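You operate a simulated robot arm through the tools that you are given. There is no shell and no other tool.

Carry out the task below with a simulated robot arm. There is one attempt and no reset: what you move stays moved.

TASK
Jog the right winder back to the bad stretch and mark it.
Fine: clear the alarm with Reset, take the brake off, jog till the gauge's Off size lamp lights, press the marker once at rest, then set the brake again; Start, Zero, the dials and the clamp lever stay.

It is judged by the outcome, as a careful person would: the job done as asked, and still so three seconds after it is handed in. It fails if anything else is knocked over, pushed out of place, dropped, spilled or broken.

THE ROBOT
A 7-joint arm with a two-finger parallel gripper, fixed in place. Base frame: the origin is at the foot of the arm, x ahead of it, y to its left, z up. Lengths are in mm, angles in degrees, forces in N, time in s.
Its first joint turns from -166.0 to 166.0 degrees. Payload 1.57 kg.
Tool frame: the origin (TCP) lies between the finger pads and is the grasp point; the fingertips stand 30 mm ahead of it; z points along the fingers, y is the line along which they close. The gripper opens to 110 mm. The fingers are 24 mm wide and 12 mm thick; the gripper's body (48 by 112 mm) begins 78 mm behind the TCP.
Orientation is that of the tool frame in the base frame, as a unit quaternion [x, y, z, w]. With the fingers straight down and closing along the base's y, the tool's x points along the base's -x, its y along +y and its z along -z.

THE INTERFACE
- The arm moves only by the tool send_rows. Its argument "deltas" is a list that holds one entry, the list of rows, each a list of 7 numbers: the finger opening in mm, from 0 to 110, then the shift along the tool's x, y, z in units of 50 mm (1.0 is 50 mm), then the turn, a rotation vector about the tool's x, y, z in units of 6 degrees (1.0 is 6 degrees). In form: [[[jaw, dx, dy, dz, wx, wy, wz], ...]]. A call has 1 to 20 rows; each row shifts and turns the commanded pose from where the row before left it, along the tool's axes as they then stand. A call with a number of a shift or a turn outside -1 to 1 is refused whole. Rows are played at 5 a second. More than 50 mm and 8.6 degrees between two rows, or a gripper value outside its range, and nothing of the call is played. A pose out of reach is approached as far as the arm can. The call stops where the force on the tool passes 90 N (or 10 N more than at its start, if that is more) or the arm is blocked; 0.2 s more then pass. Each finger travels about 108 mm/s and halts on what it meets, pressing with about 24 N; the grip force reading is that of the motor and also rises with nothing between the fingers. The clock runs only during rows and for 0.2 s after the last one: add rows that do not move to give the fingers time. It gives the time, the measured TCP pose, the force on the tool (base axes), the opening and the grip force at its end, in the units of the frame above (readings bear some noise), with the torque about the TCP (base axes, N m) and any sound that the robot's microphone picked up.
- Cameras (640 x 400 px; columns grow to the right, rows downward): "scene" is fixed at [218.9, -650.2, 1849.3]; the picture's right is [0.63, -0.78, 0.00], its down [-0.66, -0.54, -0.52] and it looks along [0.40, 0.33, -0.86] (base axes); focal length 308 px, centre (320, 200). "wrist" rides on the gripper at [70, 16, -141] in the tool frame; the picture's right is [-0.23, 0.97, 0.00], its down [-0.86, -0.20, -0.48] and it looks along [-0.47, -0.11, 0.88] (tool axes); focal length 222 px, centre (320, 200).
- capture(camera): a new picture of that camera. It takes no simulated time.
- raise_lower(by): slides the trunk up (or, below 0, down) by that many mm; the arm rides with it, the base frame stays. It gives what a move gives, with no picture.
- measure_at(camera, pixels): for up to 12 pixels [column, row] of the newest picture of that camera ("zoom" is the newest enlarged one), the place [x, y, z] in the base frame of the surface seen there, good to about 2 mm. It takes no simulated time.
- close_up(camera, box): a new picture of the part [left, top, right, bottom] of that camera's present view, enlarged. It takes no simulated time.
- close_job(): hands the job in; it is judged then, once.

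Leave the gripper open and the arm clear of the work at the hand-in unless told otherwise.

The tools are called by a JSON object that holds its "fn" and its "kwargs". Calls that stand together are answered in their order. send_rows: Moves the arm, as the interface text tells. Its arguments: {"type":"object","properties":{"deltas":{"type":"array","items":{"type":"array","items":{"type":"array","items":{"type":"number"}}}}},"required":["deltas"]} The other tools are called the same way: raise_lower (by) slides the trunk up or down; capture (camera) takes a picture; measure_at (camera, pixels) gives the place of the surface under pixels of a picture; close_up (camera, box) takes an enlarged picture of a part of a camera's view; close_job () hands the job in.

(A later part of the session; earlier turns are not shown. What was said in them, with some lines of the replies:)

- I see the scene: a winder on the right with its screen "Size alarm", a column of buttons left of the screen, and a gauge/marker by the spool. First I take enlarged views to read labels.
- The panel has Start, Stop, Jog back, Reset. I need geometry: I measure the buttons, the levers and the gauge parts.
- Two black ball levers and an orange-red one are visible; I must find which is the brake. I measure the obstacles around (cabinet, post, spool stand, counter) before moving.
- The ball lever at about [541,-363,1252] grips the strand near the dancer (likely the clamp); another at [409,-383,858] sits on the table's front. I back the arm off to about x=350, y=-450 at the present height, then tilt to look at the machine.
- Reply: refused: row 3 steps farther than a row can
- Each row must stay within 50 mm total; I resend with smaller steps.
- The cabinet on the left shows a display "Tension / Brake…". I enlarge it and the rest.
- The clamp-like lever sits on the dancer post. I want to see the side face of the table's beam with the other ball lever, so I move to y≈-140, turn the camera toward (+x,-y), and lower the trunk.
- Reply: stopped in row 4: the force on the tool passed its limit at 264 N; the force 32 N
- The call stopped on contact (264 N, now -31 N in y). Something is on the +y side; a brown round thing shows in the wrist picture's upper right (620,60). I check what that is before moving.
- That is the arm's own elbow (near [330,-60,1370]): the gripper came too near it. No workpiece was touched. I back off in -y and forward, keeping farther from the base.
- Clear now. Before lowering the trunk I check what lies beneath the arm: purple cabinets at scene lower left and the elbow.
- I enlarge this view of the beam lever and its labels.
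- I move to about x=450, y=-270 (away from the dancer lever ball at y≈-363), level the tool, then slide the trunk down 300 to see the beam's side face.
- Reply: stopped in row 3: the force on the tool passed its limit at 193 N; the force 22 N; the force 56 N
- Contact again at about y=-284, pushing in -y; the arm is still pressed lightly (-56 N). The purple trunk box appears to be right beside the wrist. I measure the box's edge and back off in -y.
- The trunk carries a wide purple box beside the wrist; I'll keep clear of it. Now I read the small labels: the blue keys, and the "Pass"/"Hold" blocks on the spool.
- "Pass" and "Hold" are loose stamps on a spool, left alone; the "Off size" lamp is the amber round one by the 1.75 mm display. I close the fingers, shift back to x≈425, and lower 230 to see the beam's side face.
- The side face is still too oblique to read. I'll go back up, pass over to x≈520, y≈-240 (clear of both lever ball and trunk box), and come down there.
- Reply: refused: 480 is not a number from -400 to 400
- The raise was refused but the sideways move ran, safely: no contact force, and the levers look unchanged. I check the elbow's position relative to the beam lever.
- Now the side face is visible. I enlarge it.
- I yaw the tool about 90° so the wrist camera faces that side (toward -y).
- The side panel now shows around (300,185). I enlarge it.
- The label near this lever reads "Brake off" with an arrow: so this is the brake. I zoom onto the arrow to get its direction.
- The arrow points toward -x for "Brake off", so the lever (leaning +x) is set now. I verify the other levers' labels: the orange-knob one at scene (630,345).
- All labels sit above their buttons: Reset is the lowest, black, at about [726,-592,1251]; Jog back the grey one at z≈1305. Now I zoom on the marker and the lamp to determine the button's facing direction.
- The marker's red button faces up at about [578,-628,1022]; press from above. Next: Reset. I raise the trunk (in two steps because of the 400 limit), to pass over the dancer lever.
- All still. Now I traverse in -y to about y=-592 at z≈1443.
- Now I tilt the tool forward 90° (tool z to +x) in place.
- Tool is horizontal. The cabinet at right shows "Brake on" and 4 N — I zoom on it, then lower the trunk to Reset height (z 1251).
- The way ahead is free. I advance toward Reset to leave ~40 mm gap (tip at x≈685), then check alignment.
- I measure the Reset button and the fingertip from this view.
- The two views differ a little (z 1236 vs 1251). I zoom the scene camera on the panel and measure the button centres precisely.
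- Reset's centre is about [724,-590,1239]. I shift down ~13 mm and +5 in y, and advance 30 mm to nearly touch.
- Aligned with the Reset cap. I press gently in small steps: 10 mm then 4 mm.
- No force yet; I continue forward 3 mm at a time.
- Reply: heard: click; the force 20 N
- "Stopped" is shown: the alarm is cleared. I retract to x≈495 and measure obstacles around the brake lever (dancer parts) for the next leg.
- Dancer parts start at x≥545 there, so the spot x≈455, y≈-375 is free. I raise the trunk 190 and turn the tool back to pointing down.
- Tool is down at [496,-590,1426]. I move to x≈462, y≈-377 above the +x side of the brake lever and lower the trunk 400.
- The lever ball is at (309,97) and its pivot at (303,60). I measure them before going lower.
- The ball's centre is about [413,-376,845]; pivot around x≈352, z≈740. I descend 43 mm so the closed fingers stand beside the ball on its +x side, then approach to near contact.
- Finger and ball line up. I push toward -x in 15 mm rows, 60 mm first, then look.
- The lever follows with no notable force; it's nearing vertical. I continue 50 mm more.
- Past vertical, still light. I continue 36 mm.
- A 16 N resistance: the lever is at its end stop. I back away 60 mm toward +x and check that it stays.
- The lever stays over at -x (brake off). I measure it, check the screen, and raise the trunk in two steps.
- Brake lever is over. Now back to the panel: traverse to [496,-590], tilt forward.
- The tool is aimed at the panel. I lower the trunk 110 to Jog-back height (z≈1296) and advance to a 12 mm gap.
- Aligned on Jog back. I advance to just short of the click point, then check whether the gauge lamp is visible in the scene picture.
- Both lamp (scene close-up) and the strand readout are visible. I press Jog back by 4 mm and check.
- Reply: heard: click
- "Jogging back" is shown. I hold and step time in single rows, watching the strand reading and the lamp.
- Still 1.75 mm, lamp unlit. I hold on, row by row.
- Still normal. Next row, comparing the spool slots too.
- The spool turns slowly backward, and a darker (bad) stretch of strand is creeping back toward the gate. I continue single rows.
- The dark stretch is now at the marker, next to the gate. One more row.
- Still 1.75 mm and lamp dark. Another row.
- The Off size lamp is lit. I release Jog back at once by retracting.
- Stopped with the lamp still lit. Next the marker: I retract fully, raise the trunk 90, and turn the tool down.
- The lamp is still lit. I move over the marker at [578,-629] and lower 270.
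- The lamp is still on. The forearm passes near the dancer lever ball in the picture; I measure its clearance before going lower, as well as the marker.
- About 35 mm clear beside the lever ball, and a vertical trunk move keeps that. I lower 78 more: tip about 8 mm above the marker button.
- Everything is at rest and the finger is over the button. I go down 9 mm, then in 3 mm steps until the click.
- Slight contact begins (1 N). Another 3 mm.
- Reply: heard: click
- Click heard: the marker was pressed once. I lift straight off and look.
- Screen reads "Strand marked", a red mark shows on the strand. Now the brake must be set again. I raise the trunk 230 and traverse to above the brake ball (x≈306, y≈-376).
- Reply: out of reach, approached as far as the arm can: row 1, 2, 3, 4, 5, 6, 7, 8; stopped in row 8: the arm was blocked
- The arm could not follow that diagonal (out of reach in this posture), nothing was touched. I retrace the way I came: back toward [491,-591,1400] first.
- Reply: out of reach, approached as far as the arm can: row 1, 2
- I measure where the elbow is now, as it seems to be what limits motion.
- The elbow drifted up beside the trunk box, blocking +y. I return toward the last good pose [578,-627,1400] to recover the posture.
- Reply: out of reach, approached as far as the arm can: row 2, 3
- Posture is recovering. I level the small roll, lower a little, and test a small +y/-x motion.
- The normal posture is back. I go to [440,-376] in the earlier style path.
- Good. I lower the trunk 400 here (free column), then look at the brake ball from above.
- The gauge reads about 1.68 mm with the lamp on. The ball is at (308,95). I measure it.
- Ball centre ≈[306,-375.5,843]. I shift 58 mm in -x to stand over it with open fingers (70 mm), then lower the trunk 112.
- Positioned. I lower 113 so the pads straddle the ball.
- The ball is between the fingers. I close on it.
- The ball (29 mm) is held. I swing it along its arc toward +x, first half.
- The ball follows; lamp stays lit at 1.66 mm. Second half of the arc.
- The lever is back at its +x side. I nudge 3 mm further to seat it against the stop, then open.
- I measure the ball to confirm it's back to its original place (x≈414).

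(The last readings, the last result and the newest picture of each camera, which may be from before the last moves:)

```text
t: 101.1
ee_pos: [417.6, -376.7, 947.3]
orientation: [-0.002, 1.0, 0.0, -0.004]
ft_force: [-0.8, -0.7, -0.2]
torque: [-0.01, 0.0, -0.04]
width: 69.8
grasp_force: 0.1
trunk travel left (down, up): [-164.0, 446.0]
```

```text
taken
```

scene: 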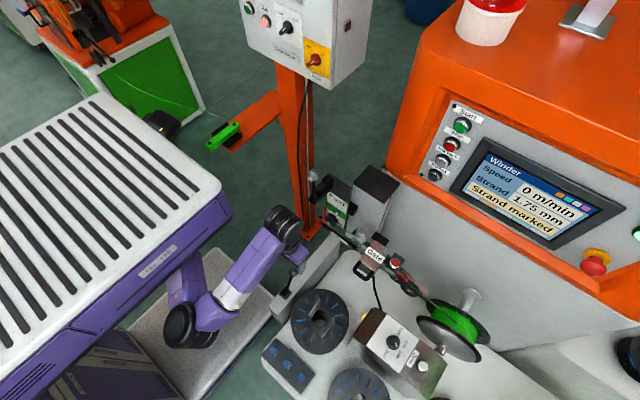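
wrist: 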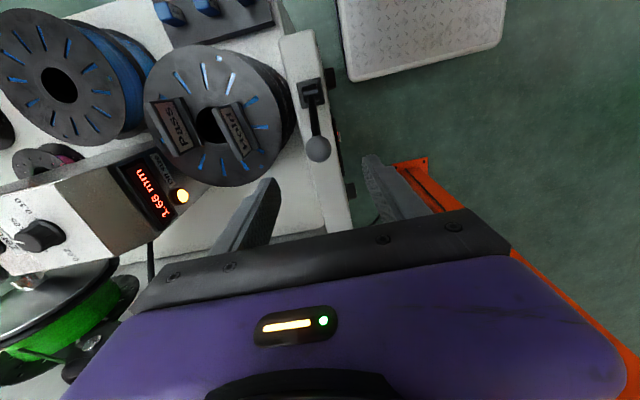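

I re-measure the ball at scene (293,272) and wrist (318,148) to compare with the start (≈[410,-382,858]).

{"fn": "measure_at", "kwargs": {"camera": "scene", "pixels": [[293, 272]]}}

{"fn": "measure_at", "kwargs": {"camera": "wrist", "pixels": [[318, 148], [318, 138], [318, 159], [315, 115], [312, 100]]}}

{"fn": "close_up", "kwargs": {"camera": "scene", "box": [250, 220, 350, 330]}}

```text
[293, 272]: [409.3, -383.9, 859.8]
```

```text
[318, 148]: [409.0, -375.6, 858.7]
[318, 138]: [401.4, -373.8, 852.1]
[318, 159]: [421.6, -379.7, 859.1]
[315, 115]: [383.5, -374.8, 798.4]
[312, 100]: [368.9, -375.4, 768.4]
```

```text
3.64 times, centred on (300, 275) of scene
```

zoom: 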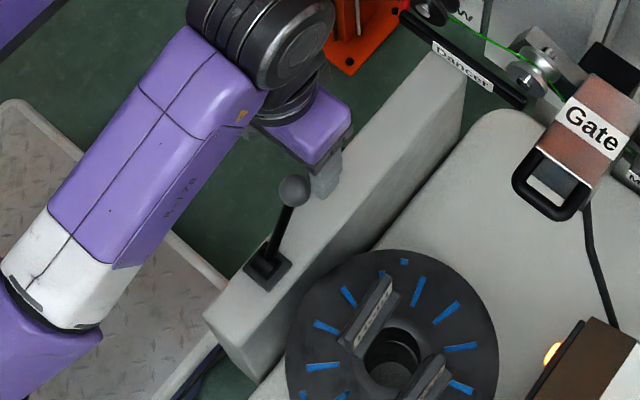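

The lever matches its starting picture exactly (ball at (294,190) in this zoom): brake set. I raise the arm clear and open the gripper fully.

{"fn": "raise_lower", "kwargs": {"by": 400}}

{"fn": "send_rows", "kwargs": {"deltas": [[[110, 0, 0, -0.5, 0, 0, 0], [110, 0, 0, -0.5, 0, 0, 0], [110, 0, 0, 0, 0, 0, 0]]]}}

{"fn": "capture", "kwargs": {"camera": "scene"}}

{"fn": "capture", "kwargs": {"camera": "wrist"}}

{"fn": "close_up", "kwargs": {"camera": "scene", "box": [300, 120, 640, 360]}}

```text
t: 105.0
ee_pos: [416.7, -376.9, 1349.4]
orientation: [-0.003, 1.0, 0.0, -0.005]
ft_force: [0.1, -0.4, -0.2]
torque: [-0.01, 0.02, -0.03]
width: 70.2
grasp_force: 0.0
trunk travel left (down, up): [-564.0, 46.0]
```

```text
t: 105.8
ee_pos: [417.2, -376.2, 1400.8]
orientation: [-0.002, 1.0, 0.0, -0.005]
ft_force: [-1.0, -0.3, -0.5]
torque: [-0.01, -0.03, 0.04]
width: 110.3
grasp_force: 0.0
trunk travel left (down, up): [-564.0, 46.0]
```

```text
taken
```

scene: 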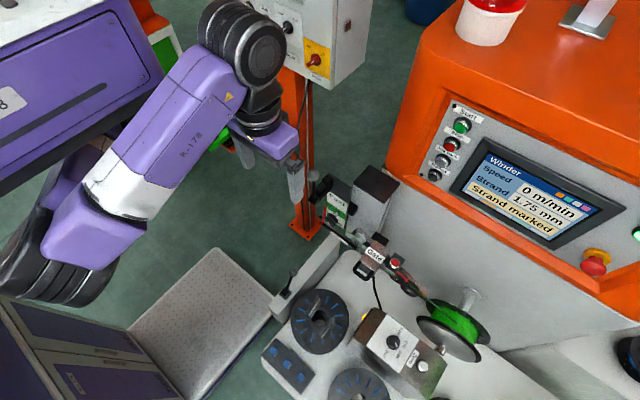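

```text
taken
```

wrist: 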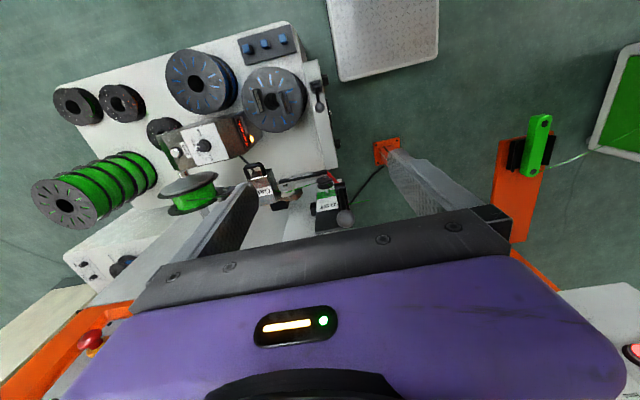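

```text
1.67 times, centred on (470, 240) of scene
```

zoom: 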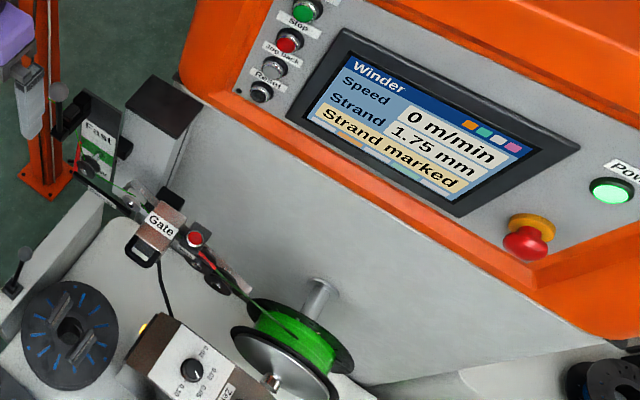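

The screen reads "Strand marked", the strand carries its red mark, the Off size lamp is lit, and the strand is at rest. The brake lever is set, and the clamp lever, dials, Start and Zero are untouched. The gripper is open and the arm is clear, so I hand the job in.

{"fn": "close_job", "kwargs": {}}

```text
The job is handed in.
```

The bad stretch on the right winder is marked, and I've handed the job in.

- **Alarm:** I pressed Reset and the screen went from "Size alarm" to "Stopped".
- **Brake off:** I moved the lever marked "Brake off" to its end stop.
- **Jog:** I held Jog back until the Off size lamp lit, then let go. The winder stopped with the lamp still on. The gauge itself then read about 1.66 mm, although the winder screen kept showing 1.75 mm.
- **Mark:** I pressed the marker once with the strand at rest. The screen showed "Strand marked" and there is a red mark on the strand.
- **Brake set:** The lever is back where it started, checked against the first picture.

Start, Zero, the dials and the clamp lever were not touched. Early on the gripper pressed twice against the robot's own body (peaks of 264 N and 193 N) while I was finding room to look. On the way back to the brake the arm was blocked once in an awkward posture. Neither touched the machine or anything on it.

The Sennoway cabinet nearby still read "Brake on" after I had taken the winder's brake off. I took that to be its own brake and left it alone.
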